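You operate a simulated robot arm through the tools that you are given. There is no shell and no other tool.

The job below is to be done with a simulated robot arm. You get a single attempt, and the scene is never put back.

TASK
Brush the fluff off the travel pillow and lay a lavender-dabbed pad on it.
Fine: use the yellow felt pad; put the brush back and leave the pillow on the mat. What is to be rubbed or washed off counts as gone when no trace of it is left.

The check looks at the end state, three seconds after you hand in, the way a careful person would. Anything else that was tipped, shoved, dropped, spilled or broken makes it a failure.

THE ROBOT
A 7-joint arm with a two-finger parallel gripper, fixed in place. Base frame: the origin is on the floor under the middle of its stand, x ahead of it, y to its left, z up; the work surface is at about z = 900. Units: mm, degrees, N and s.
It reaches about 1479 mm from its shoulder. Its first joint turns from -166.0 to 166.0 degrees. Payload 4.4 kg.
The tool frame sits at the grasp point between the pads (the TCP): z along the fingers, y along the line on which they close. The tips reach 23 mm beyond it. Largest opening 94 mm; finger width 38, thickness 10; the body of the gripper, 54 by 96 mm, starts 39 mm behind the TCP.
Orientation is told as [roll, pitch, yaw] about the base's x, y, z axes, in that order, counted from this pose: with the fingers straight down and closing along the base's y, the tool's x points along the base's -x, its y along +y and its z along -z.

THE INTERFACE
- The arm moves only by the tool drive_tool. Its argument "targets" is a list of rows, each an object (a shift or turn left out is 0, a gripper value left out holds the last) with "linear": the shift along the tool's x, y, z in cm, a list of three; "turn": the turn, a rotation vector about the tool's x, y, z in degrees, a list of three. In form: [{"linear": [x, y, z], "turn": [ax, ay, az]}, ...]. A call has 1 to 20 rows; each row is the pose to reach, as a shift and turn from the pose commanded when the call began, along the tool's axes at that moment. "grip" is the finger opening in cm, from 0 to 9.4, set as the call begins (left out, the last holds). Rows are played at 5 a second. More than 50 mm and 8.6 degrees between two rows, or a gripper value outside its range, and nothing of the call is played. A pose out of reach is approached as far as the arm can. The call stops where the force on the tool passes 40 N (or 10 N more than at its start, if that is more) or the arm is blocked; 0.2 s more then pass. Each finger travels about 72 mm/s and halts on what it meets, pressing with about 39 N; the grip force reading is that of the motor and also rises with nothing between the fingers. The clock runs only during rows and for 0.2 s after the last one: add rows that repeat a pose to give the fingers time. The reply holds the time, the measured pose of the TCP, the force on the tool along the base axes, the opening and the grip force, in the units named above and with some noise, with the torque about the TCP (base axes, N m) and any sound that the robot's microphone picked up.
- Cameras (640 x 400 px; columns grow to the right, rows downward): "scene" is fixed at [42.1, -486.1, 1679.3]; the picture's right is [0.81, -0.58, 0.00], its down [-0.31, -0.43, -0.85] and it looks along [0.49, 0.69, -0.53] (base axes); focal length 367 px, centre (320, 200). "wrist" rides on the gripper at [86, 16, -74] in the tool frame; the picture's right is [-0.18, 0.98, 0.00], its down [-0.58, -0.11, -0.81] and it looks along [-0.79, -0.15, 0.59] (tool axes); focal length 243 px, centre (320, 200). There is no depth. A picture from a camera that has moved, and an enlarged one, comes with that camera's place and axes in the base frame and with its lens. The place of the scene camera against the robot may be out by one fixed shift of up to 25 mm in any direction.
- snapshot(camera): a new picture of that camera. No time passes.
- zoom(camera, box): a new picture of the part [left, top, right, bottom] of that camera's present view, enlarged. No time passes.
- close_job(): hands the job in; it is judged then, once.

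Nothing tells you positions but the pictures and the camera data. Unless the task says otherwise, let go and move clear before handing in.

The tools are called as a command line: name --argument value ..., lists and objects as JSON in quotes. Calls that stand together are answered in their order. drive_tool: Moves the arm, as the interface text tells. Its arguments: {"type":"object","properties":{"targets":{"type":"array"},"grip":{"type":"number"}},"required":["targets"]} The other tools are called the same way: snapshot (camera) takes a picture; zoom (camera, box) takes an enlarged picture of a part of a camera's view; close_job () hands the job in.

At the start:

```text
time_s: 0.0
eef_pos: [648.6, 439.5, 1281.2]
ee_rot: [0.1, 0.0, 0.0]
contact_force: [0.2, 0.0, -0.7]
torque: [0.0, -0.02, 0.0]
gripper_width: 93.8
finger_force: 0.1
```

scene: 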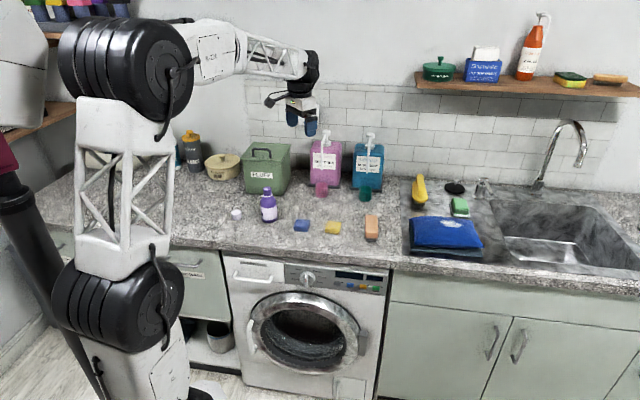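
wrist: 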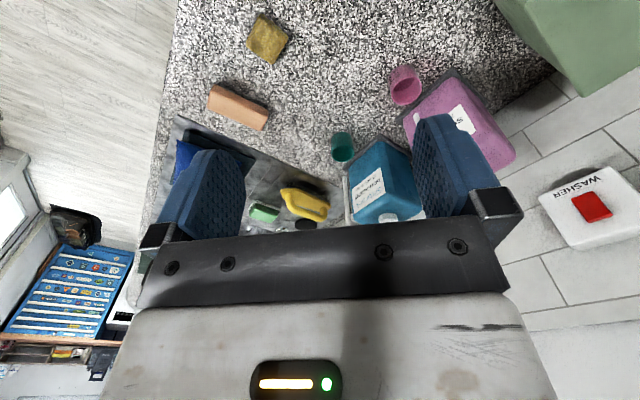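

I see a counter with a purple bottle (probably lavender), blue, yellow and orange pads, a yellow brush, a green sponge, and a blue pillow on a dark mat beside the sink. I'll zoom in for detail before I move anything.

zoom --camera "scene" --box '[380, 160, 520, 270]'

zoom --camera "scene" --box '[220, 170, 400, 260]'

zoom --camera "wrist" --box '[150, 0, 450, 240]'

zoom --camera "scene" --box '[400, 0, 640, 110]'

zoom --camera "scene" --box '[160, 110, 400, 230]'

```text
3.64 times, centred on (450, 215) of scene
camera zoom: at [42.1, -486.1, 1679.3], right [0.81, -0.58, 0.0], down [-0.31, -0.43, -0.85], along [0.49, 0.69, -0.53], focal length 1336 px, centre (-153, 146)
```

zoom: 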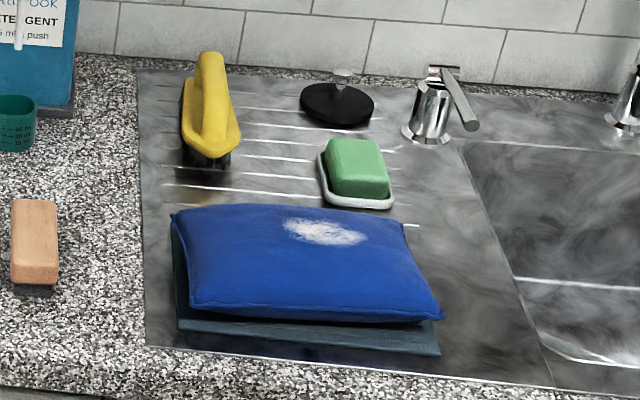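

```text
3.56 times, centred on (310, 215) of scene
camera zoom: at [42.1, -486.1, 1679.3], right [0.81, -0.58, 0.0], down [-0.31, -0.43, -0.85], along [0.49, 0.69, -0.53], focal length 1306 px, centre (356, 147)
```

zoom: 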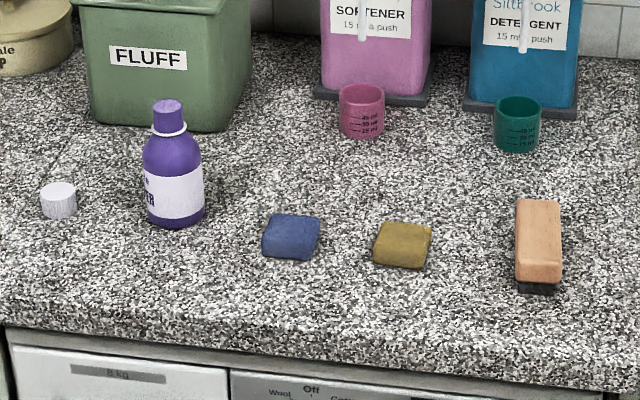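

```text
1.67 times, centred on (300, 120) of wrist
camera zoom: at [562.4, 457.4, 1355.4], right [0.18, 0.98, 0.0], down [0.58, -0.11, 0.81], along [0.79, -0.15, -0.59], focal length 404 px, centre (353, 333)
```

zoom: 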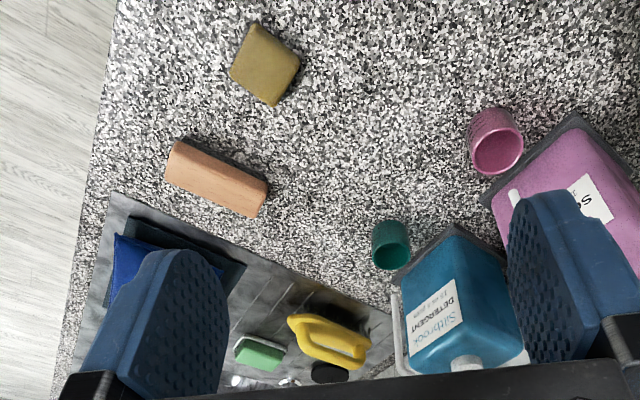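

```text
2.67 times, centred on (520, 55) of scene
camera zoom: at [42.1, -486.1, 1679.3], right [0.81, -0.58, 0.0], down [-0.31, -0.43, -0.85], along [0.49, 0.69, -0.53], focal length 980 px, centre (-213, 587)
```

zoom: 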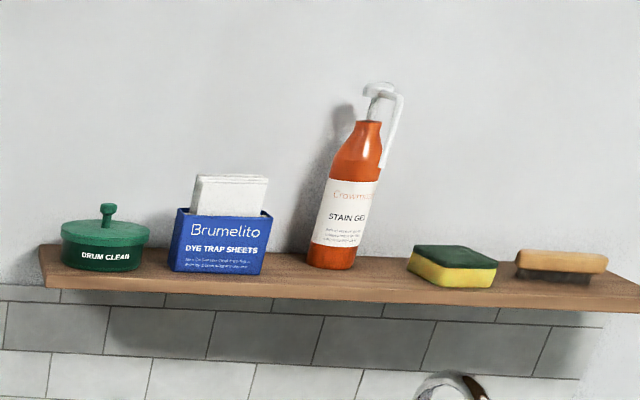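

```text
2.67 times, centred on (280, 170) of scene
camera zoom: at [42.1, -486.1, 1679.3], right [0.81, -0.58, 0.0], down [-0.31, -0.43, -0.85], along [0.49, 0.69, -0.53], focal length 980 px, centre (427, 280)
```

zoom: 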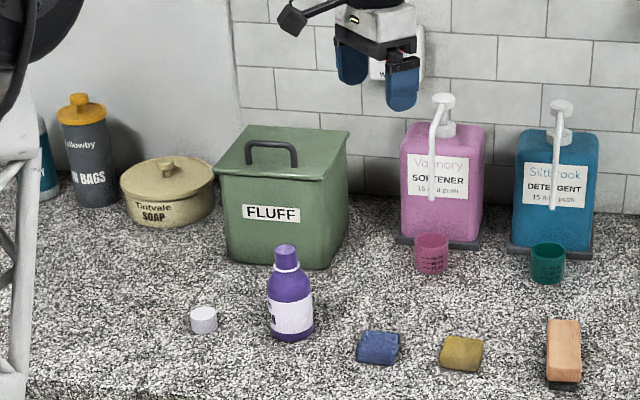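

I'll look closer at the bottle label, the small white object and the two brushes.

zoom --camera "scene" --box '[225, 180, 295, 230]'

zoom --camera "scene" --box '[340, 195, 400, 250]'

zoom --camera "scene" --box '[400, 165, 490, 225]'

zoom --camera "wrist" --box '[180, 60, 300, 150]'

zoom --camera "wrist" --box '[220, 160, 360, 240]'

zoom --camera "scene" --box '[285, 205, 350, 245]'

zoom --camera "scene" --box '[220, 250, 400, 400]'

```text
8.00 times, centred on (260, 205) of scene
camera zoom: at [42.1, -486.1, 1679.3], right [0.81, -0.58, 0.0], down [-0.31, -0.43, -0.85], along [0.49, 0.69, -0.53], focal length 2939 px, centre (800, 160)
```

zoom: 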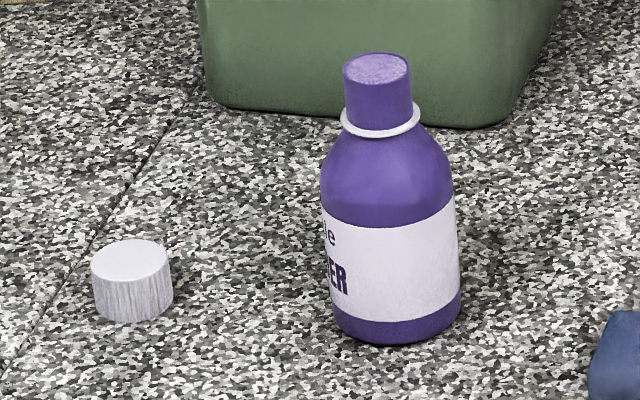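

```text
7.27 times, centred on (370, 222) of scene
camera zoom: at [42.1, -486.1, 1679.3], right [0.81, -0.58, 0.0], down [-0.31, -0.43, -0.85], along [0.49, 0.69, -0.53], focal length 2672 px, centre (-44, 36)
```

zoom: 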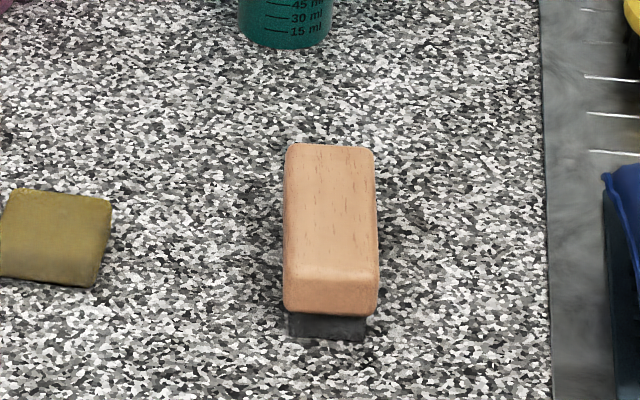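

```text
6.67 times, centred on (445, 195) of scene
camera zoom: at [42.1, -486.1, 1679.3], right [0.81, -0.58, 0.0], down [-0.31, -0.43, -0.85], along [0.49, 0.69, -0.53], focal length 2449 px, centre (-513, 233)
```

zoom: 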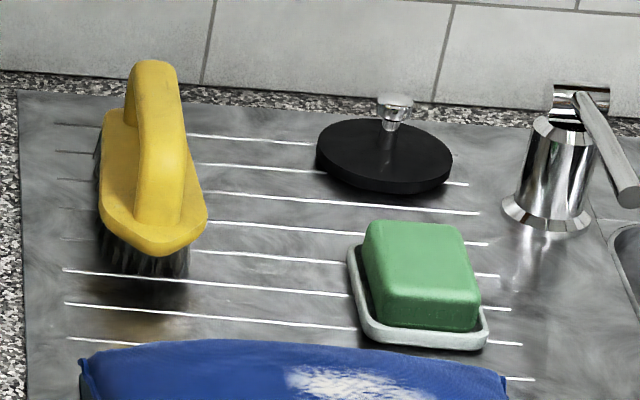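

```text
4.44 times, centred on (240, 105) of wrist
camera zoom: at [562.4, 457.4, 1355.4], right [0.18, 0.98, 0.0], down [0.58, -0.11, 0.81], along [0.79, -0.15, -0.59], focal length 1078 px, centre (676, 622)
```

zoom: 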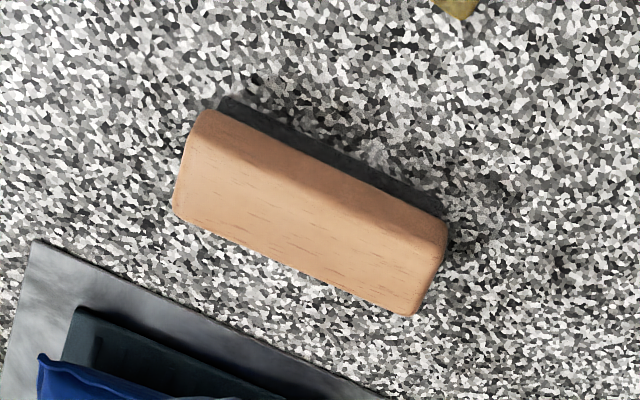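

```text
4.57 times, centred on (290, 200) of wrist
camera zoom: at [562.4, 457.4, 1355.4], right [0.18, 0.98, 0.0], down [0.58, -0.11, 0.81], along [0.79, -0.15, -0.59], focal length 1109 px, centre (457, 200)
```

zoom: 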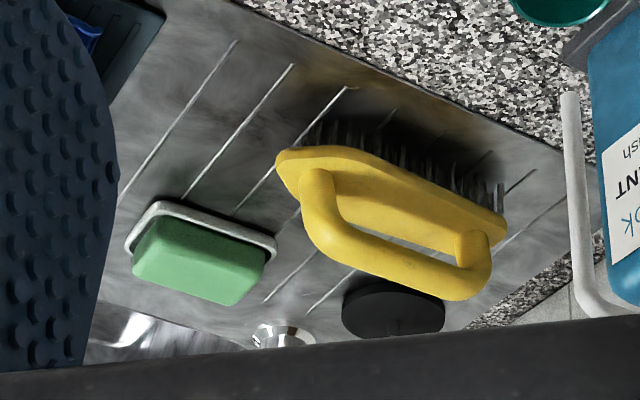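

```text
9.85 times, centred on (318, 225) of scene
camera zoom: at [42.1, -486.1, 1679.3], right [0.81, -0.58, 0.0], down [-0.31, -0.43, -0.85], along [0.49, 0.69, -0.53], focal length 3617 px, centre (345, -46)
```

zoom: 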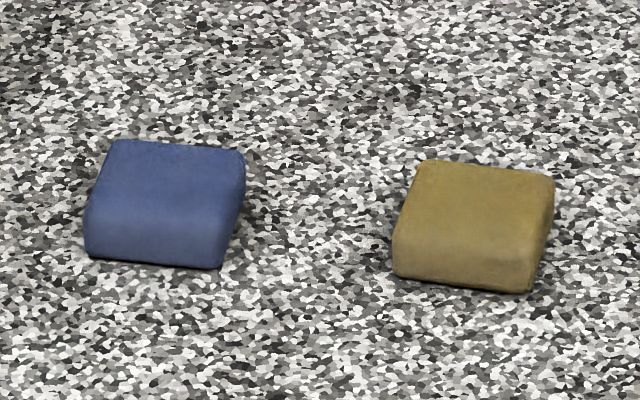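

```text
2.67 times, centred on (310, 325) of scene
camera zoom: at [42.1, -486.1, 1679.3], right [0.81, -0.58, 0.0], down [-0.31, -0.43, -0.85], along [0.49, 0.69, -0.53], focal length 980 px, centre (347, -133)
```

zoom: 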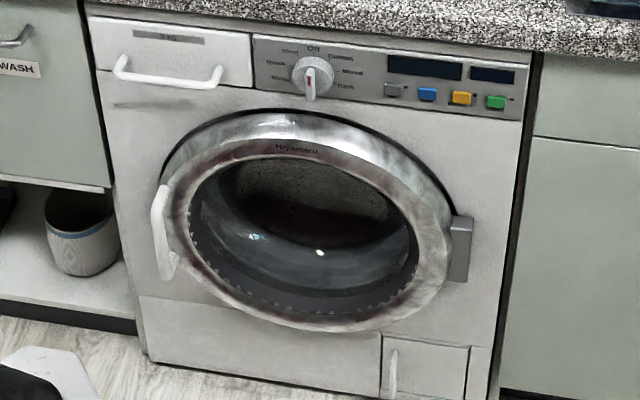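

The peach wooden block on the counter looks like a clothes brush, and the yellow one at the sink looks like a dirty scrubbing brush. The purple bottle has a sponge top with its cap off, around [550, 530]. I'll move the wrist camera to read its label first.

drive_tool --targets '[{"linear": [2.9, 1.2, 2.7], "turn": [0, -3.75, 0]}, {"linear": [5.75, 2.45, 5.4], "turn": [0, -7.5, 0]}, {"linear": [8.6, 3.7, 8.1], "turn": [0, -11.25, 0]}, {"linear": [11.5, 4.9, 10.8], "turn": [0, -15, 0]}, {"linear": [14.4, 6.1, 13.5], "turn": [0, -18.75, 0]}, {"linear": [17.25, 7.35, 16.2], "turn": [0, -22.5, 0]}, {"linear": [20.1, 8.6, 18.9], "turn": [0, -26.25, 0]}, {"linear": [23, 9.8, 21.6], "turn": [0, -30, 0]}, {"linear": [23, 9.8, 21.6], "turn": [0, -30, 0]}]'

snapshot --camera "wrist"

snapshot --camera "scene"

```text
time_s: 2.0
eef_pos: [417.9, 537.9, 1064.1]
ee_rot: [0.0, -30.0, 0.1]
contact_force: [0.0, 0.2, -0.3]
torque: [0.01, -0.01, -0.01]
gripper_width: 94.2
finger_force: 0.1
```

```text
taken
camera wrist: at [306.7, 554.9, 1085.7], right [0.16, 0.98, 0.09], down [0.1, -0.11, 0.99], along [0.98, -0.15, -0.12], focal length 243 px, centre (320, 200)
```

wrist: 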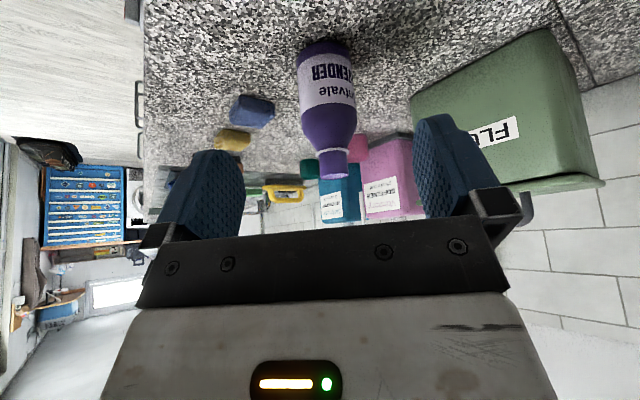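

```text
taken
```

scene: 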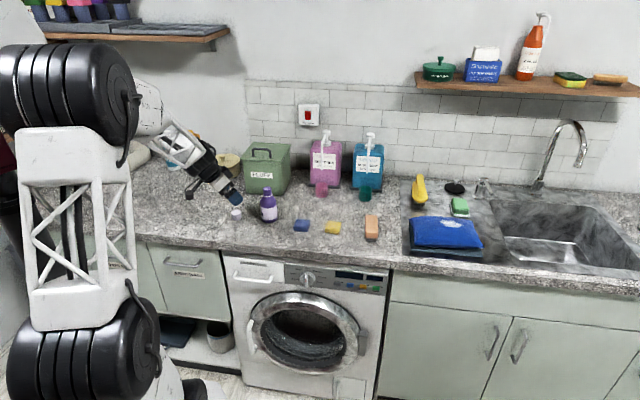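

The label seems to end in "-ENDER". I'll zoom in on it and on the sponge top.

zoom --camera "wrist" --box '[275, 30, 385, 190]'

zoom --camera "wrist" --box '[200, 70, 300, 210]'

zoom --camera "scene" --box '[220, 170, 300, 230]'

```text
2.50 times, centred on (330, 110) of wrist
camera zoom: at [306.7, 554.9, 1085.7], right [0.16, 0.98, 0.09], down [0.1, -0.11, 0.99], along [0.98, -0.15, -0.12], focal length 606 px, centre (295, 425)
```

zoom: 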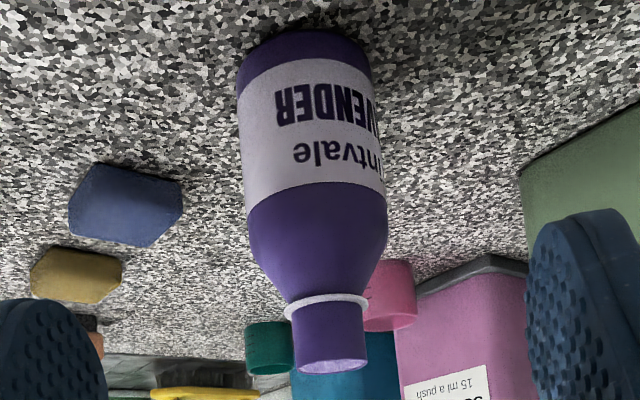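

```text
2.86 times, centred on (250, 140) of wrist
camera zoom: at [306.7, 554.9, 1085.7], right [0.16, 0.98, 0.09], down [0.1, -0.11, 0.99], along [0.98, -0.15, -0.12], focal length 693 px, centre (520, 371)
```

zoom: 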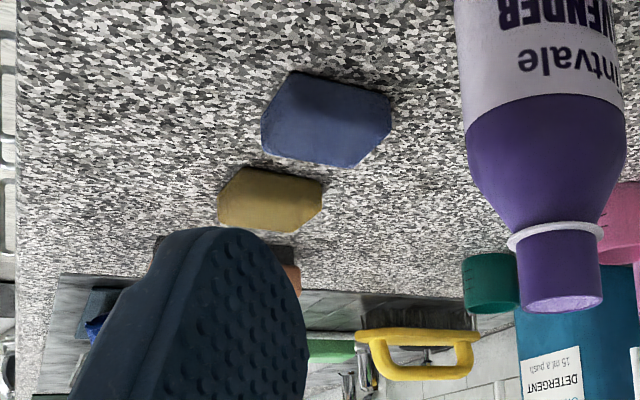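

```text
6.67 times, centred on (260, 200) of scene
camera zoom: at [42.1, -486.1, 1679.3], right [0.81, -0.58, 0.0], down [-0.31, -0.43, -0.85], along [0.49, 0.69, -0.53], focal length 2449 px, centre (720, 200)
```

zoom: 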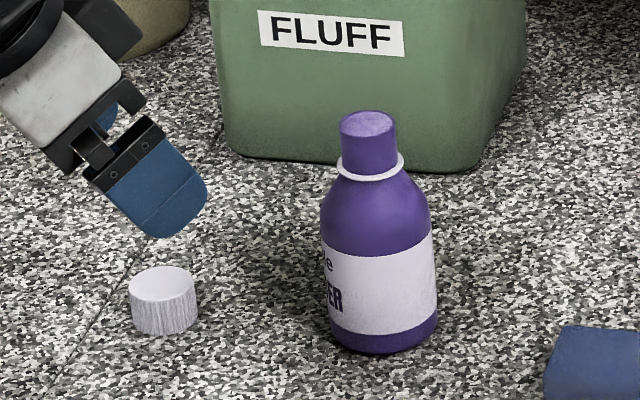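

The bottle is Tintvale LAVENDER, open on top, near [559, 536] with its top around z 1031. Next I'll straighten the gripper and go look at the peach brush from above.

drive_tool --targets '[{"linear": [-3.66, -2.5, -1.35], "turn": [0, 7.5, 0]}, {"linear": [-7.33, -5, -2.7], "turn": [0, 15, 0]}, {"linear": [-11, -7.5, -4.05], "turn": [0, 22.5, 0]}, {"linear": [-14.66, -10, -5.39], "turn": [0, 30, 0]}, {"linear": [-14.66, -10, -5.39], "turn": [0, 30, 0]}]'

```text
time_s: 3.2
eef_pos: [516.5, 439.1, 1184.8]
ee_rot: [0.1, 0.0, 0.1]
contact_force: [0.1, -0.8, -0.3]
torque: [-0.02, -0.01, -0.03]
gripper_width: 94.0
finger_force: 0.0
```

The arm is level again at [517, 439, 1185]. Next I'll swing to the brush with a yaw of about 49°.

drive_tool --targets '[{"linear": [-2.9, -3.05, 0.8], "turn": [0, 0, -6.125]}, {"linear": [-5.75, -6.1, 1.6], "turn": [0, 0, -12.25]}, {"linear": [-8.6, -9.2, 2.4], "turn": [0, 0, -18.375]}, {"linear": [-11.5, -12.25, 3.2], "turn": [0, 0, -24.5]}, {"linear": [-14.4, -15.3, 4.0], "turn": [0, 0, -30.625]}, {"linear": [-17.25, -18.4, 4.8], "turn": [0, 0, -36.75]}, {"linear": [-20.1, -21.4, 5.6], "turn": [0, 0, -42.875]}, {"linear": [-23, -24.5, 6.4], "turn": [0, 0, -49]}, {"linear": [-23, -24.5, 6.4], "turn": [0, 0, -49]}]'

snapshot --camera "wrist"

snapshot --camera "scene"

```text
time_s: 5.2
eef_pos: [746.9, 193.6, 1119.9]
ee_rot: [0.1, -0.1, 49.1]
contact_force: [-0.1, 0.5, 0.0]
torque: [0.02, 0.02, 0.01]
gripper_width: 94.2
finger_force: 0.0
```

```text
taken
camera wrist: at [679.8, 139.4, 1194.8], right [-0.62, 0.78, 0.0], down [0.46, 0.37, 0.81], along [0.63, 0.5, -0.59], focal length 243 px, centre (320, 200)
```

wrist: 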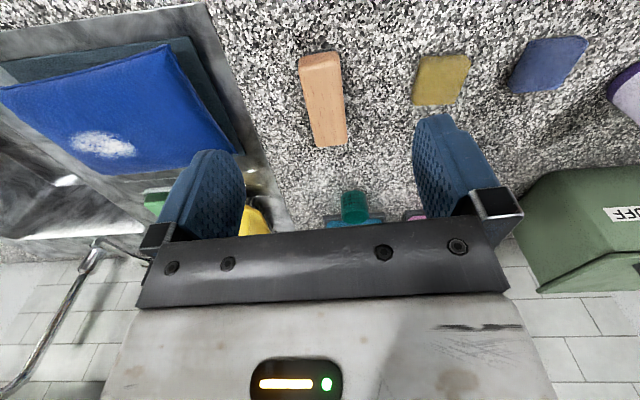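

```text
taken
```

scene: 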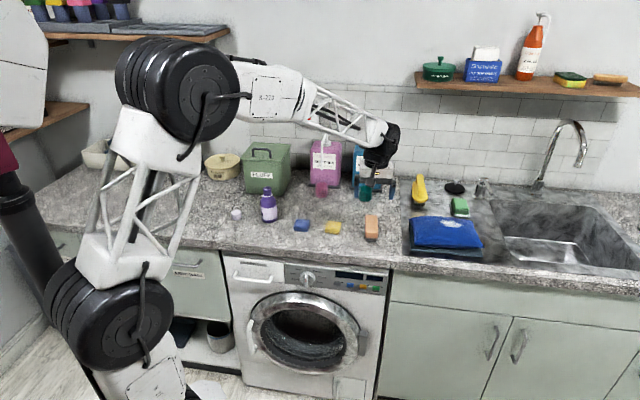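

Good overhead view: pillow with a white fluff patch, brush, and both pads in one frame. I'll zoom for measurement.

zoom --camera "wrist" --box '[270, 30, 400, 160]'

zoom --camera "wrist" --box '[0, 0, 260, 200]'

zoom --camera "wrist" --box '[390, 30, 610, 130]'

```text
3.08 times, centred on (335, 95) of wrist
camera zoom: at [679.8, 139.4, 1194.8], right [-0.62, 0.78, 0.0], down [0.46, 0.37, 0.81], along [0.63, 0.5, -0.59], focal length 746 px, centre (274, 523)
```

zoom: 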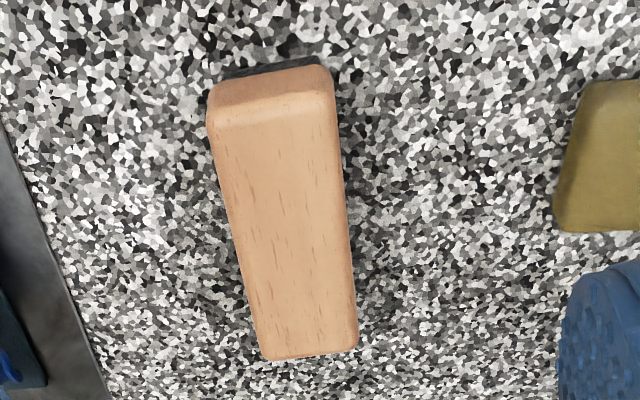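

```text
2.00 times, centred on (130, 100) of wrist
camera zoom: at [679.8, 139.4, 1194.8], right [-0.62, 0.78, 0.0], down [0.46, 0.37, 0.81], along [0.63, 0.5, -0.59], focal length 485 px, centre (700, 400)
```

zoom: 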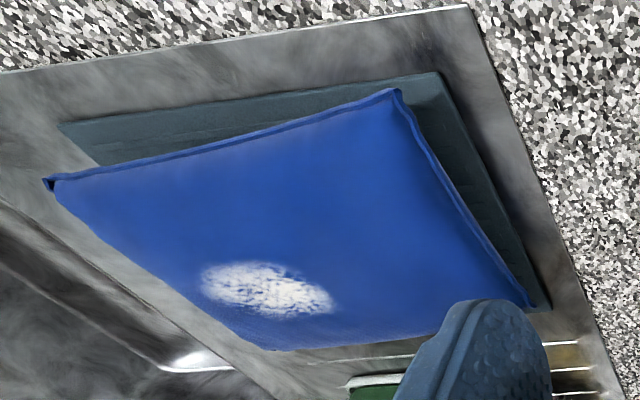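

```text
2.91 times, centred on (500, 80) of wrist
camera zoom: at [679.8, 139.4, 1194.8], right [-0.62, 0.78, 0.0], down [0.46, 0.37, 0.81], along [0.63, 0.5, -0.59], focal length 706 px, centre (-204, 549)
```

zoom: 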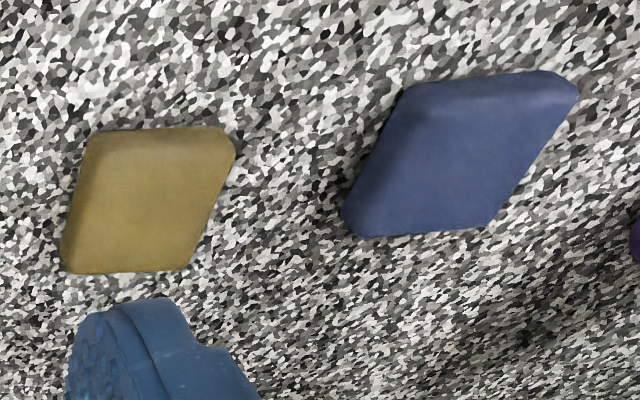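

The brush's top face is centred near [807, 250] at z about 939, with its long axis about 47.7° from x and a width of about 40 mm. I'll hover over it and check the alignment.

drive_tool --targets '[{"linear": [-2.7, -0.28, 2.0], "turn": [0, 0, 0.7]}, {"linear": [-5.4, -0.56, 4.0], "turn": [0, 0, 1.4]}, {"linear": [-8.2, -0.85, 6.0], "turn": [0, 0, 1.4]}, {"linear": [-8.2, -0.85, 10.0], "turn": [0, 0, 1.4]}, {"linear": [-8.2, -0.85, 12.0], "turn": [0, 0, 1.4]}, {"linear": [-8.2, -0.85, 12.0], "turn": [0, 0, 1.4]}]'

snapshot --camera "wrist"

snapshot --camera "scene"

```text
time_s: 6.6
eef_pos: [808.5, 249.9, 1001.2]
ee_rot: [0.0, -0.1, 47.6]
contact_force: [-0.1, 0.3, -0.2]
torque: [-0.02, 0.0, -0.01]
gripper_width: 93.9
finger_force: 0.0
```

```text
taken
camera wrist: at [738.6, 197.5, 1075.6], right [-0.6, 0.8, 0.0], down [0.47, 0.36, 0.81], along [0.64, 0.49, -0.59], focal length 243 px, centre (320, 200)
```

wrist: 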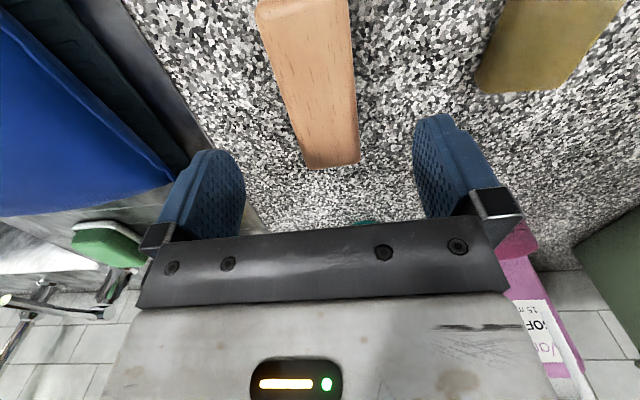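

```text
taken
```

scene: 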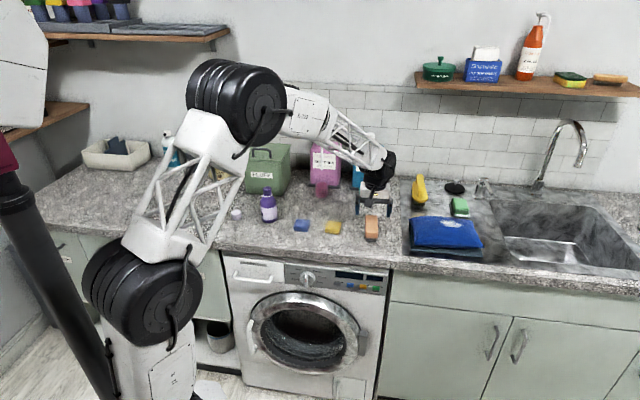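

The alignment agrees with the earlier estimate, so I'll lower to about z 941 around the wooden body.

drive_tool --targets '[{"linear": [0, 0, 2]}, {"linear": [0, 0, 4]}, {"linear": [0, 0, 5.2]}, {"linear": [0, 0, 6.0]}, {"linear": [0, 0, 6.0]}]'

snapshot --camera "wrist"

zoom --camera "scene" --box '[320, 170, 420, 250]'

```text
time_s: 7.8
eef_pos: [809.8, 248.7, 940.8]
ee_rot: [0.0, 0.0, 47.7]
contact_force: [-0.5, 0.5, 0.2]
torque: [-0.03, -0.01, 0.01]
gripper_width: 94.0
finger_force: 0.1
```

```text
taken
camera wrist: at [739.4, 197.6, 1015.2], right [-0.6, 0.8, 0.0], down [0.47, 0.36, 0.81], along [0.64, 0.49, -0.59], focal length 243 px, centre (320, 200)
```

wrist: 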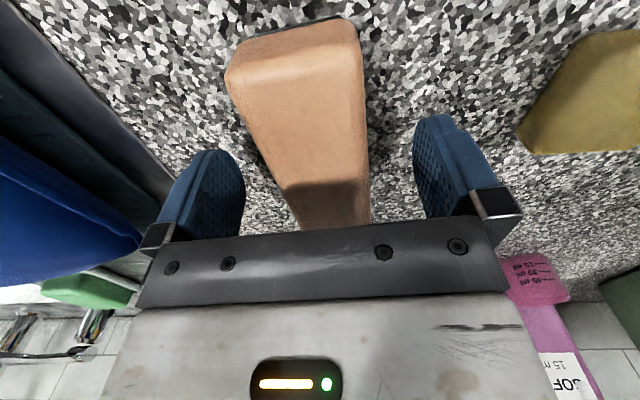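

```text
5.00 times, centred on (370, 210) of scene
camera zoom: at [42.1, -486.1, 1679.3], right [0.81, -0.58, 0.0], down [-0.31, -0.43, -0.85], along [0.49, 0.69, -0.53], focal length 1837 px, centre (70, 150)
```

zoom: 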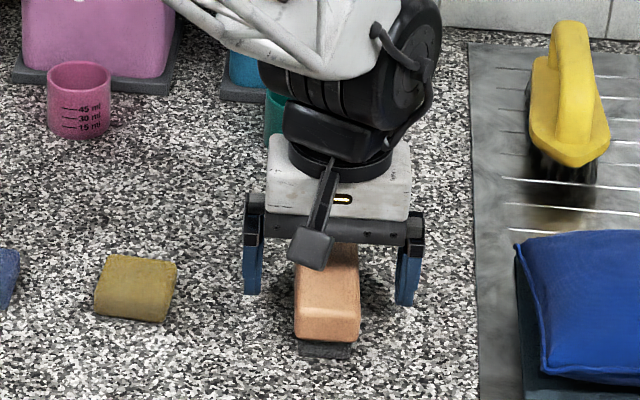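

The fingers straddle the brush, so I'll close on it now.

drive_tool --targets '[{"linear": [0, 0, 0]}, {"linear": [0, 0, 0]}, {"linear": [0, 0, 0]}, {"linear": [0, 0, 0]}, {"linear": [0, 0, 0]}]' --grip 1.5

snapshot --camera "wrist"

```text
time_s: 9.0
eef_pos: [808.8, 251.2, 940.6]
ee_rot: [0.1, 0.1, 47.6]
contact_force: [0.9, 0.2, 1.1]
torque: [0.02, -0.02, 0.01]
gripper_width: 43.4
finger_force: 38.6
```

```text
taken
camera wrist: at [739.3, 197.6, 1015.4], right [-0.6, 0.8, 0.0], down [0.47, 0.36, 0.81], along [0.64, 0.49, -0.59], focal length 243 px, centre (320, 200)
```

wrist: 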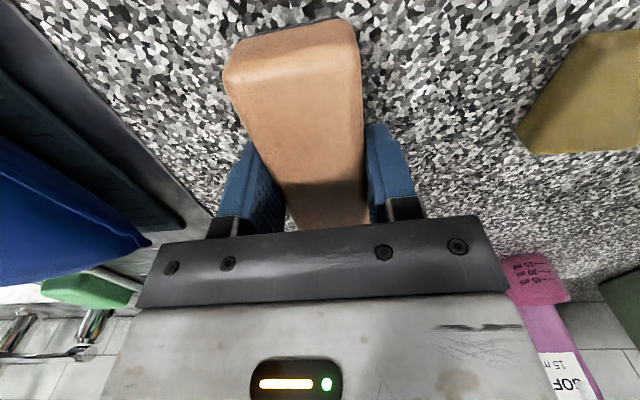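

I have the brush, 43 mm wide. I noted the pick pose as TCP [809, 250, 940.7], yaw 47.6, for putting it back. Lifting straight up now.

drive_tool --targets '[{"linear": [0, 0, -1.5]}, {"linear": [0, 0, -5]}, {"linear": [0, 0, -9.5]}, {"linear": [0, 0, -14]}, {"linear": [0, 0, -16]}, {"linear": [0, 0, -16]}]'

zoom --camera "scene" --box '[320, 130, 440, 250]'

snapshot --camera "wrist"

```text
time_s: 10.4
eef_pos: [808.3, 248.8, 1100.0]
ee_rot: [0.1, 0.0, 47.6]
contact_force: [0.2, -0.8, 0.4]
torque: [0.0, 0.01, 0.01]
gripper_width: 15.0
finger_force: 0.0
```

```text
3.33 times, centred on (380, 190) of scene
camera zoom: at [42.1, -486.1, 1679.3], right [0.81, -0.58, 0.0], down [-0.31, -0.43, -0.85], along [0.49, 0.69, -0.53], focal length 1225 px, centre (120, 233)
```

zoom: 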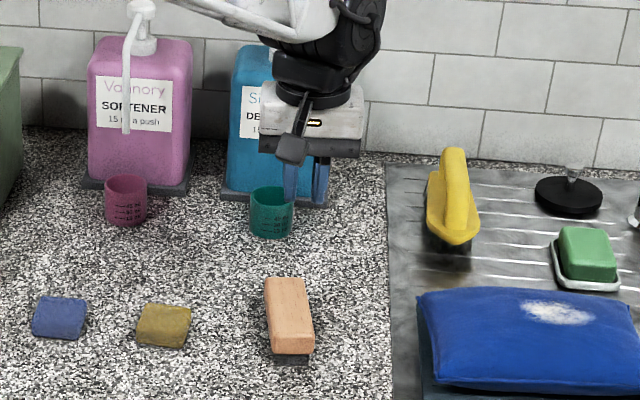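

```text
taken
camera wrist: at [738.2, 196.7, 1175.9], right [-0.6, 0.8, 0.0], down [0.47, 0.36, 0.81], along [0.64, 0.49, -0.59], focal length 243 px, centre (320, 200)
```

wrist: 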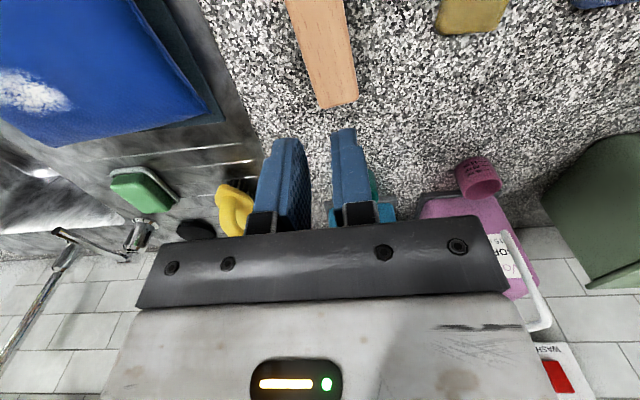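

The brush slipped out: the fingers closed to 15 mm and it stayed on the counter. I'll check its state before regripping lower.

zoom --camera "scene" --box '[340, 195, 400, 250]'

zoom --camera "wrist" --box '[240, 0, 400, 240]'

```text
7.27 times, centred on (370, 222) of scene
camera zoom: at [42.1, -486.1, 1679.3], right [0.81, -0.58, 0.0], down [-0.31, -0.43, -0.85], along [0.49, 0.69, -0.53], focal length 2672 px, centre (-44, 36)
```

zoom: 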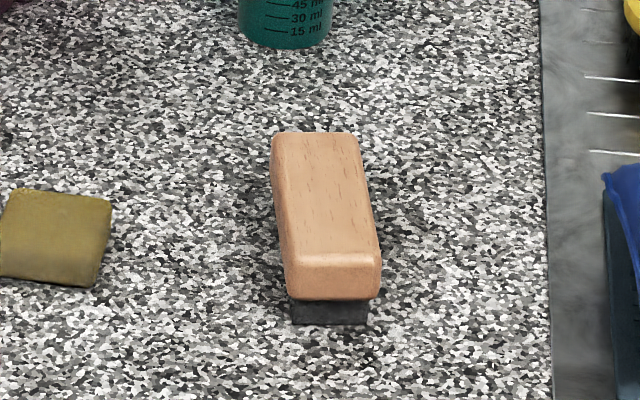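

```text
1.67 times, centred on (320, 120) of wrist
camera zoom: at [738.2, 196.7, 1175.9], right [-0.6, 0.8, 0.0], down [0.47, 0.36, 0.81], along [0.64, 0.49, -0.59], focal length 404 px, centre (320, 333)
```

zoom: 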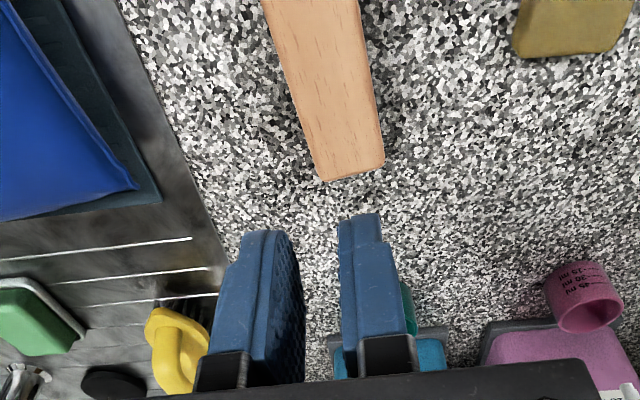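

The brush is still upright but has shifted about 12 mm and turned about 6°. I'll open, back off and re-measure it with the full brush in view.

drive_tool --targets '[{"linear": [3, 0, 0], "turn": [0, 0, -3.2]}, {"linear": [6, 0, 0], "turn": [0, 0, -6.4]}, {"linear": [7, 0, 0], "turn": [0, 0, -6.4]}, {"linear": [7, 0, 0], "turn": [0, 0, -6.4]}, {"linear": [7, 0, 0], "turn": [0, 0, -6.4]}]' --grip 9.4

zoom --camera "wrist" --box '[250, 20, 410, 180]'

```text
time_s: 11.6
eef_pos: [762.7, 197.6, 1101.2]
ee_rot: [0.0, -0.1, 54.0]
contact_force: [0.8, 0.7, -0.3]
torque: [0.02, -0.01, 0.01]
gripper_width: 94.1
finger_force: 0.0
```

```text
2.50 times, centred on (330, 100) of wrist
camera zoom: at [698.2, 137.8, 1175.6], right [-0.69, 0.73, 0.0], down [0.43, 0.41, 0.81], along [0.59, 0.55, -0.59], focal length 606 px, centre (295, 450)
```

zoom: 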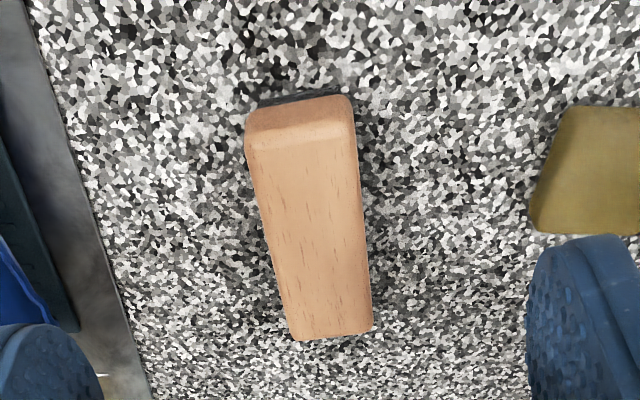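

Re-measured, the brush is centred at [814, 262] with its axis at 53.4°. I'll move over it and descend to z about 929 for a deeper grip with the tips near 906.

drive_tool --targets '[{"linear": [-2.8, -0.12, 2.0], "turn": [0, 0, 0.6]}, {"linear": [-5.6, -0.24, 4.0], "turn": [0, 0, 0.6]}, {"linear": [-8.22, -0.36, 6.0], "turn": [0, 0, 0.6]}, {"linear": [-8.22, -0.36, 9.5], "turn": [0, 0, 0.6]}, {"linear": [-8.22, -0.36, 12.0], "turn": [0, 0, 0.6]}, {"linear": [-8.22, -0.36, 14.5], "turn": [0, 0, 0.6]}, {"linear": [-8.22, -0.36, 16.0], "turn": [0, 0, 0.6]}, {"linear": [-8.22, -0.36, 17.2], "turn": [0, 0, 0.6]}, {"linear": [-8.22, -0.36, 17.2], "turn": [0, 0, 0.6]}]'

snapshot --camera "wrist"

zoom --camera "scene" --box '[330, 180, 410, 250]'

```text
time_s: 13.6
eef_pos: [812.2, 262.4, 927.7]
ee_rot: [0.0, 0.0, 53.4]
contact_force: [-0.5, 0.0, 1.0]
torque: [-0.02, 0.02, 0.01]
gripper_width: 94.0
finger_force: 0.0
```

```text
taken
camera wrist: at [749.0, 203.7, 1002.9], right [-0.68, 0.73, 0.0], down [0.43, 0.4, 0.81], along [0.59, 0.55, -0.59], focal length 243 px, centre (320, 200)
```

wrist: 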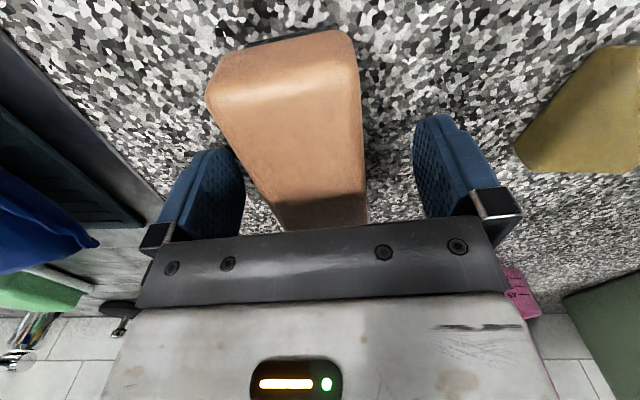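

```text
5.71 times, centred on (370, 215) of scene
camera zoom: at [42.1, -486.1, 1679.3], right [0.81, -0.58, 0.0], down [-0.31, -0.43, -0.85], along [0.49, 0.69, -0.53], focal length 2099 px, centre (34, 114)
```

zoom: 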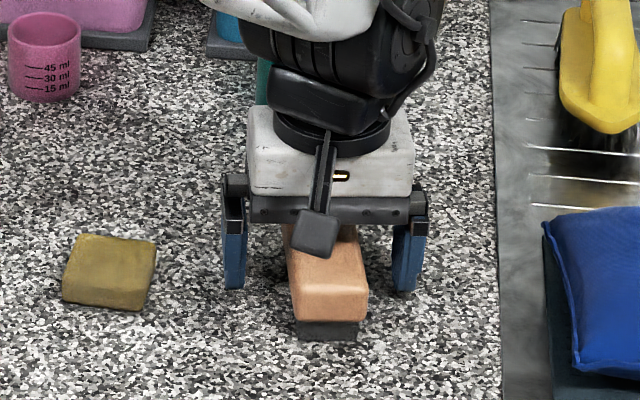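

The fingers are positioned. I'll close and then test with a slow 8 mm lift.

drive_tool --targets '[{"linear": [0, 0, 0]}, {"linear": [0, 0, 0]}, {"linear": [0, 0, 0]}, {"linear": [0, 0, 0]}, {"linear": [0, 0, 0]}, {"linear": [0, 0, 0]}]' --grip 0

drive_tool --targets '[{"linear": [0, 0, -0.2]}, {"linear": [0, 0, -0.4]}, {"linear": [0, 0, -0.6]}, {"linear": [0, 0, -0.8]}, {"linear": [0, 0, -0.8]}]'

zoom --camera "scene" --box '[330, 180, 410, 250]'

```text
time_s: 15.0
eef_pos: [812.9, 263.2, 928.9]
ee_rot: [0.0, 0.1, 53.4]
contact_force: [1.0, 0.3, -0.4]
torque: [0.08, 0.01, -0.02]
gripper_width: 43.5
finger_force: 38.9
```

```text
time_s: 16.2
eef_pos: [812.6, 262.3, 936.3]
ee_rot: [0.1, 0.0, 53.5]
contact_force: [0.4, 0.4, -0.9]
torque: [0.02, 0.02, 0.01]
gripper_width: 43.6
finger_force: 38.7
```

```text
5.71 times, centred on (370, 215) of scene
camera zoom: at [42.1, -486.1, 1679.3], right [0.81, -0.58, 0.0], down [-0.31, -0.43, -0.85], along [0.49, 0.69, -0.53], focal length 2099 px, centre (34, 114)
```

zoom: 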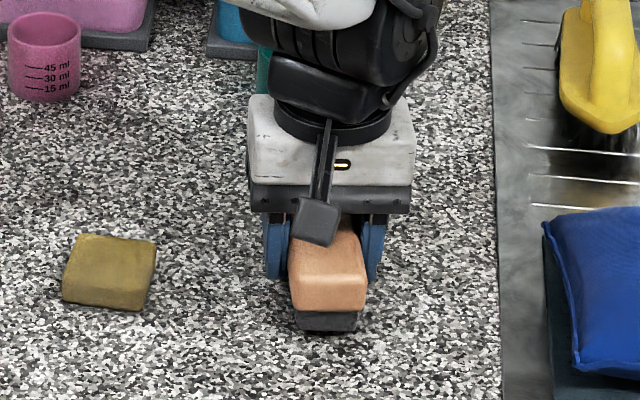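

The brush is coming up with the gripper this time. I'll lift on gently and confirm.

drive_tool --targets '[{"linear": [0, 0, -0.6]}, {"linear": [0, 0, -1.5]}, {"linear": [0, 0, -2.8]}, {"linear": [0, 0, -4.3]}, {"linear": [0, 0, -6]}, {"linear": [0, 0, -7.8]}, {"linear": [0, 0, -9.5]}, {"linear": [0, 0, -11]}, {"linear": [0, 0, -12]}, {"linear": [0, 0, -12.4]}, {"linear": [0, 0, -12.4]}]'

zoom --camera "scene" --box '[330, 140, 430, 250]'

snapshot --camera "wrist"

```text
time_s: 18.6
eef_pos: [813.7, 261.3, 1060.2]
ee_rot: [0.0, 0.0, 53.4]
contact_force: [-0.9, -0.2, -0.9]
torque: [0.01, -0.01, -0.01]
gripper_width: 43.4
finger_force: 38.9
```

```text
3.64 times, centred on (380, 195) of scene
camera zoom: at [42.1, -486.1, 1679.3], right [0.81, -0.58, 0.0], down [-0.31, -0.43, -0.85], along [0.49, 0.69, -0.53], focal length 1336 px, centre (102, 218)
```

zoom: 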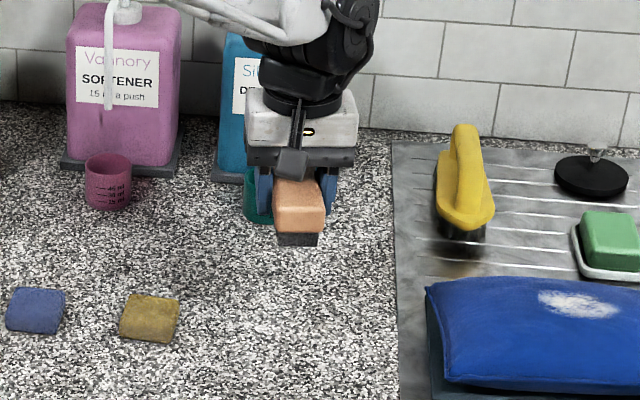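

```text
taken
camera wrist: at [748.8, 203.3, 1135.3], right [-0.68, 0.73, 0.0], down [0.43, 0.4, 0.81], along [0.59, 0.55, -0.59], focal length 243 px, centre (320, 200)
```

wrist: 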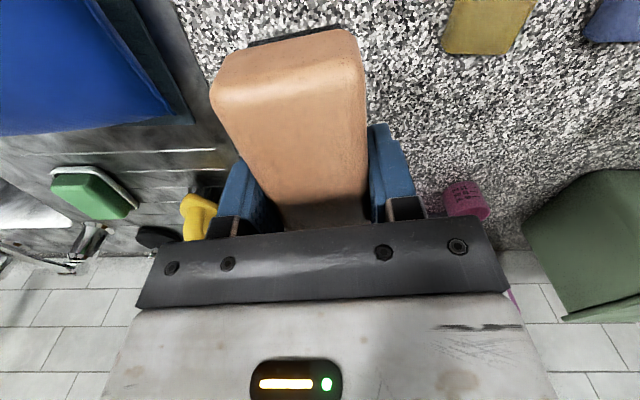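

The brush is held firmly, with its bristle face about 28 mm below the TCP. By triangulation the pillow is centred near [972, 70], with the fluff near [980, 60, 977]. I'll move above the pillow, just left of the fluff.

drive_tool --targets '[{"linear": [1.1, -3.7, -0.5], "turn": [0, 0, 0.6]}, {"linear": [2.2, -7.5, -0.5], "turn": [0, 0, 1.2]}, {"linear": [3.4, -11.4, -0.5], "turn": [0, 0, 1.8]}, {"linear": [4.6, -15.4, 0], "turn": [0, 0, 2.6]}, {"linear": [5.5, -18.4, 0], "turn": [0, 0, 3.4]}, {"linear": [5.82, -19.5, 0], "turn": [0, 0, 3.4]}, {"linear": [5.82, -19.5, 0], "turn": [0, 0, 3.4]}]'

zoom --camera "scene" --box '[370, 120, 530, 270]'

snapshot --camera "wrist"

```text
time_s: 20.2
eef_pos: [934.1, 100.7, 1060.2]
ee_rot: [0.0, -0.1, 50.0]
contact_force: [0.6, 0.6, -2.0]
torque: [0.01, -0.02, -0.01]
gripper_width: 43.5
finger_force: 39.2
```

```text
2.67 times, centred on (450, 195) of scene
camera zoom: at [42.1, -486.1, 1679.3], right [0.81, -0.58, 0.0], down [-0.31, -0.43, -0.85], along [0.49, 0.69, -0.53], focal length 980 px, centre (-27, 213)
```

zoom: 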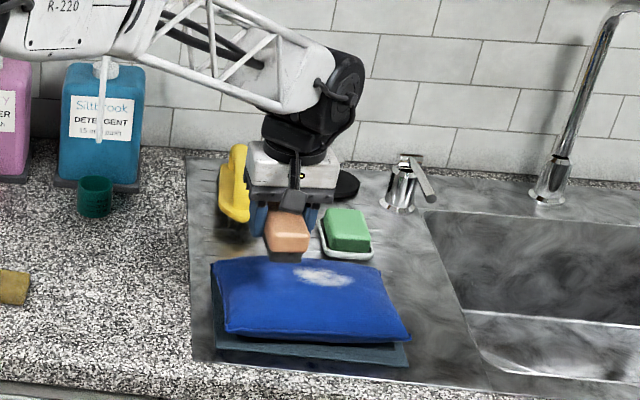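

```text
taken
camera wrist: at [867.3, 44.4, 1134.9], right [-0.64, 0.77, 0.0], down [0.46, 0.38, 0.81], along [0.62, 0.51, -0.59], focal length 243 px, centre (320, 200)
```

wrist: 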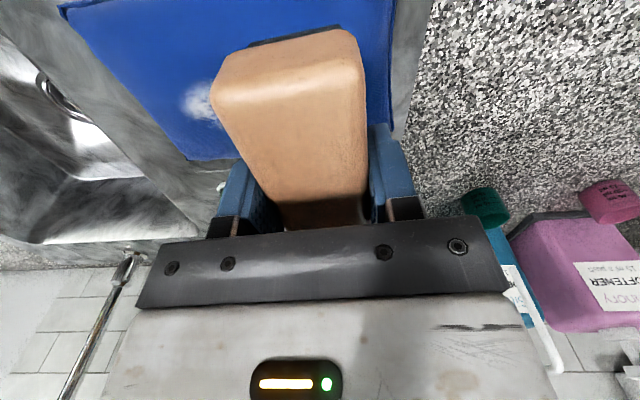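

The fluff spans roughly [963, 95] to [1002, 33] near the top of the dome, centred around [983, 62]. I'll move over it and lower in small steps to find the contact height.

drive_tool --targets '[{"linear": [0, -3.1, 0.5]}, {"linear": [-0.16, -6.26, 1.5]}, {"linear": [-0.16, -6.26, 3.5]}, {"linear": [-0.16, -6.26, 4.2]}, {"linear": [-0.16, -6.26, 4.6]}, {"linear": [-0.16, -6.26, 4.6]}]'

zoom --camera "scene" --box '[390, 150, 510, 260]'

snapshot --camera "wrist"

```text
time_s: 21.6
eef_pos: [984.1, 60.5, 1015.1]
ee_rot: [-0.1, 0.0, 50.0]
contact_force: [-0.6, 0.0, -1.4]
torque: [0.0, -0.01, 0.0]
gripper_width: 43.6
finger_force: 39.0
```

```text
3.64 times, centred on (450, 205) of scene
camera zoom: at [42.1, -486.1, 1679.3], right [0.81, -0.58, 0.0], down [-0.31, -0.43, -0.85], along [0.49, 0.69, -0.53], focal length 1336 px, centre (-153, 182)
```

zoom: 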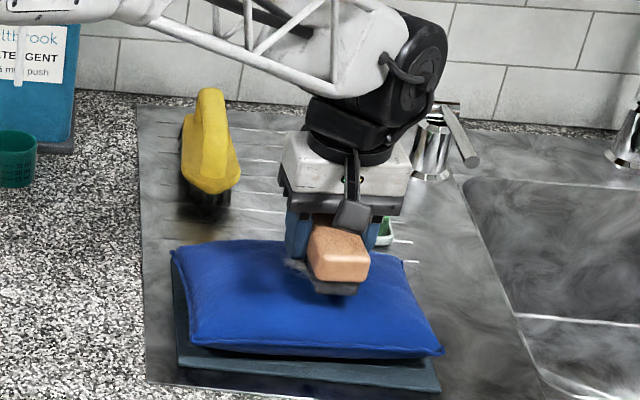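

```text
taken
camera wrist: at [915.9, 5.1, 1088.8], right [-0.63, 0.77, 0.0], down [0.46, 0.38, 0.81], along [0.62, 0.51, -0.59], focal length 243 px, centre (320, 200)
```

wrist: 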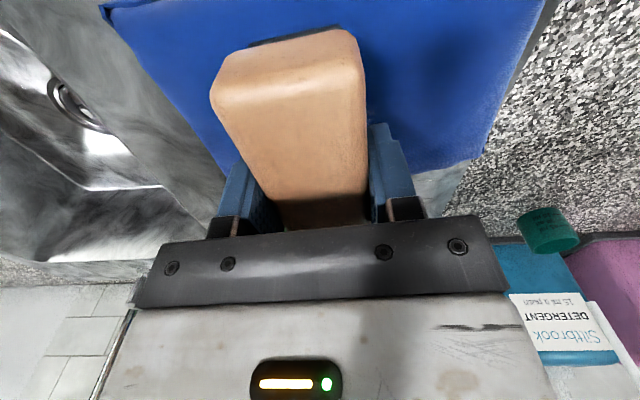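

There is no contact yet at TCP z 1015, so I'll lower in small steps.

drive_tool --targets '[{"linear": [0, 0, 0.2]}, {"linear": [0, 0, 0.4]}, {"linear": [0, 0, 0.4]}]'

drive_tool --targets '[{"linear": [0, 0, 0.15]}, {"linear": [0, 0, 0.3]}, {"linear": [0, 0, 0.3]}]'

drive_tool --targets '[{"linear": [0, 0, 0.15]}, {"linear": [0, 0, 0.3]}, {"linear": [0, 0, 0.3]}]'

```text
time_s: 22.4
eef_pos: [983.0, 60.8, 1010.7]
ee_rot: [0.0, 0.0, 49.9]
contact_force: [-0.1, -0.4, -1.2]
torque: [0.02, -0.02, 0.01]
gripper_width: 43.8
finger_force: 38.1
```

```text
time_s: 23.2
eef_pos: [984.2, 62.2, 1007.5]
ee_rot: [-0.1, 0.0, 50.0]
contact_force: [0.3, -0.5, -0.6]
torque: [0.04, 0.03, 0.0]
gripper_width: 43.6
finger_force: 39.5
```

```text
time_s: 24.0
eef_pos: [982.9, 61.0, 1004.4]
ee_rot: [0.0, 0.1, 50.0]
contact_force: [-0.3, 0.1, -1.1]
torque: [0.03, 0.04, -0.01]
gripper_width: 43.6
finger_force: 39.0
```

zoom --camera "scene" --box '[420, 190, 490, 250]'

drive_tool --targets '[{"linear": [0, 0, 0.15]}, {"linear": [0, 0, 0.3]}, {"linear": [0, 0, 0.3]}]'

drive_tool --targets '[{"linear": [0, 0, 0.15]}, {"linear": [0, 0, 0.3]}, {"linear": [0, 0, 0.3]}]'

zoom --camera "scene" --box '[420, 190, 490, 250]'

```text
6.67 times, centred on (455, 220) of scene
camera zoom: at [42.1, -486.1, 1679.3], right [0.81, -0.58, 0.0], down [-0.31, -0.43, -0.85], along [0.49, 0.69, -0.53], focal length 2449 px, centre (-580, 67)
```

zoom: 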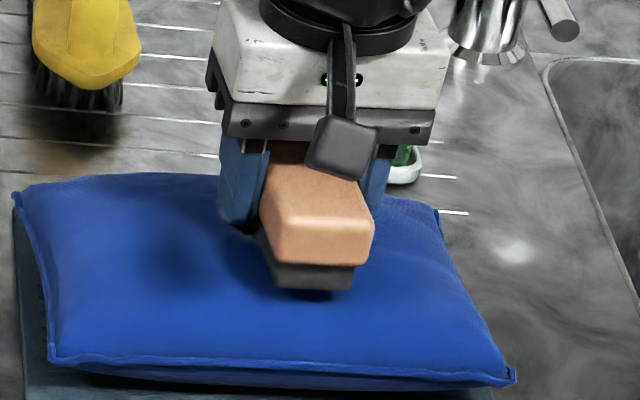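

```text
time_s: 24.8
eef_pos: [983.4, 61.1, 1003.5]
ee_rot: [-0.1, 0.0, 50.0]
contact_force: [0.2, 0.3, 19.3]
torque: [0.34, 0.05, -0.01]
gripper_width: 43.5
finger_force: 39.0
```

```text
time_s: 25.6
eef_pos: [984.2, 60.5, 1000.2]
ee_rot: [0.0, -0.1, 50.1]
contact_force: [1.8, -0.3, 38.2]
torque: [0.62, 0.04, -0.05]
gripper_width: 43.6
finger_force: 39.3
```

```text
6.67 times, centred on (455, 220) of scene
camera zoom: at [42.1, -486.1, 1679.3], right [0.81, -0.58, 0.0], down [-0.31, -0.43, -0.85], along [0.49, 0.69, -0.53], focal length 2449 px, centre (-580, 67)
```

zoom: 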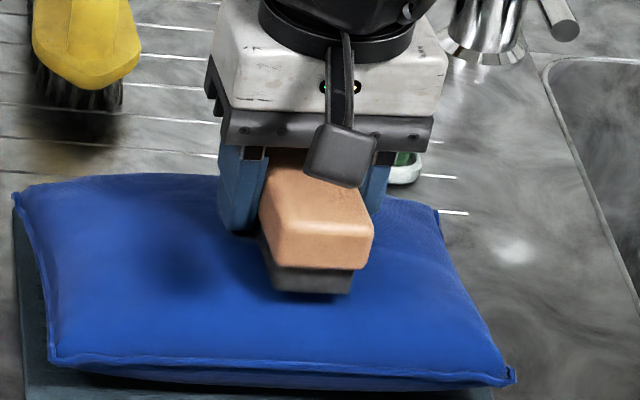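

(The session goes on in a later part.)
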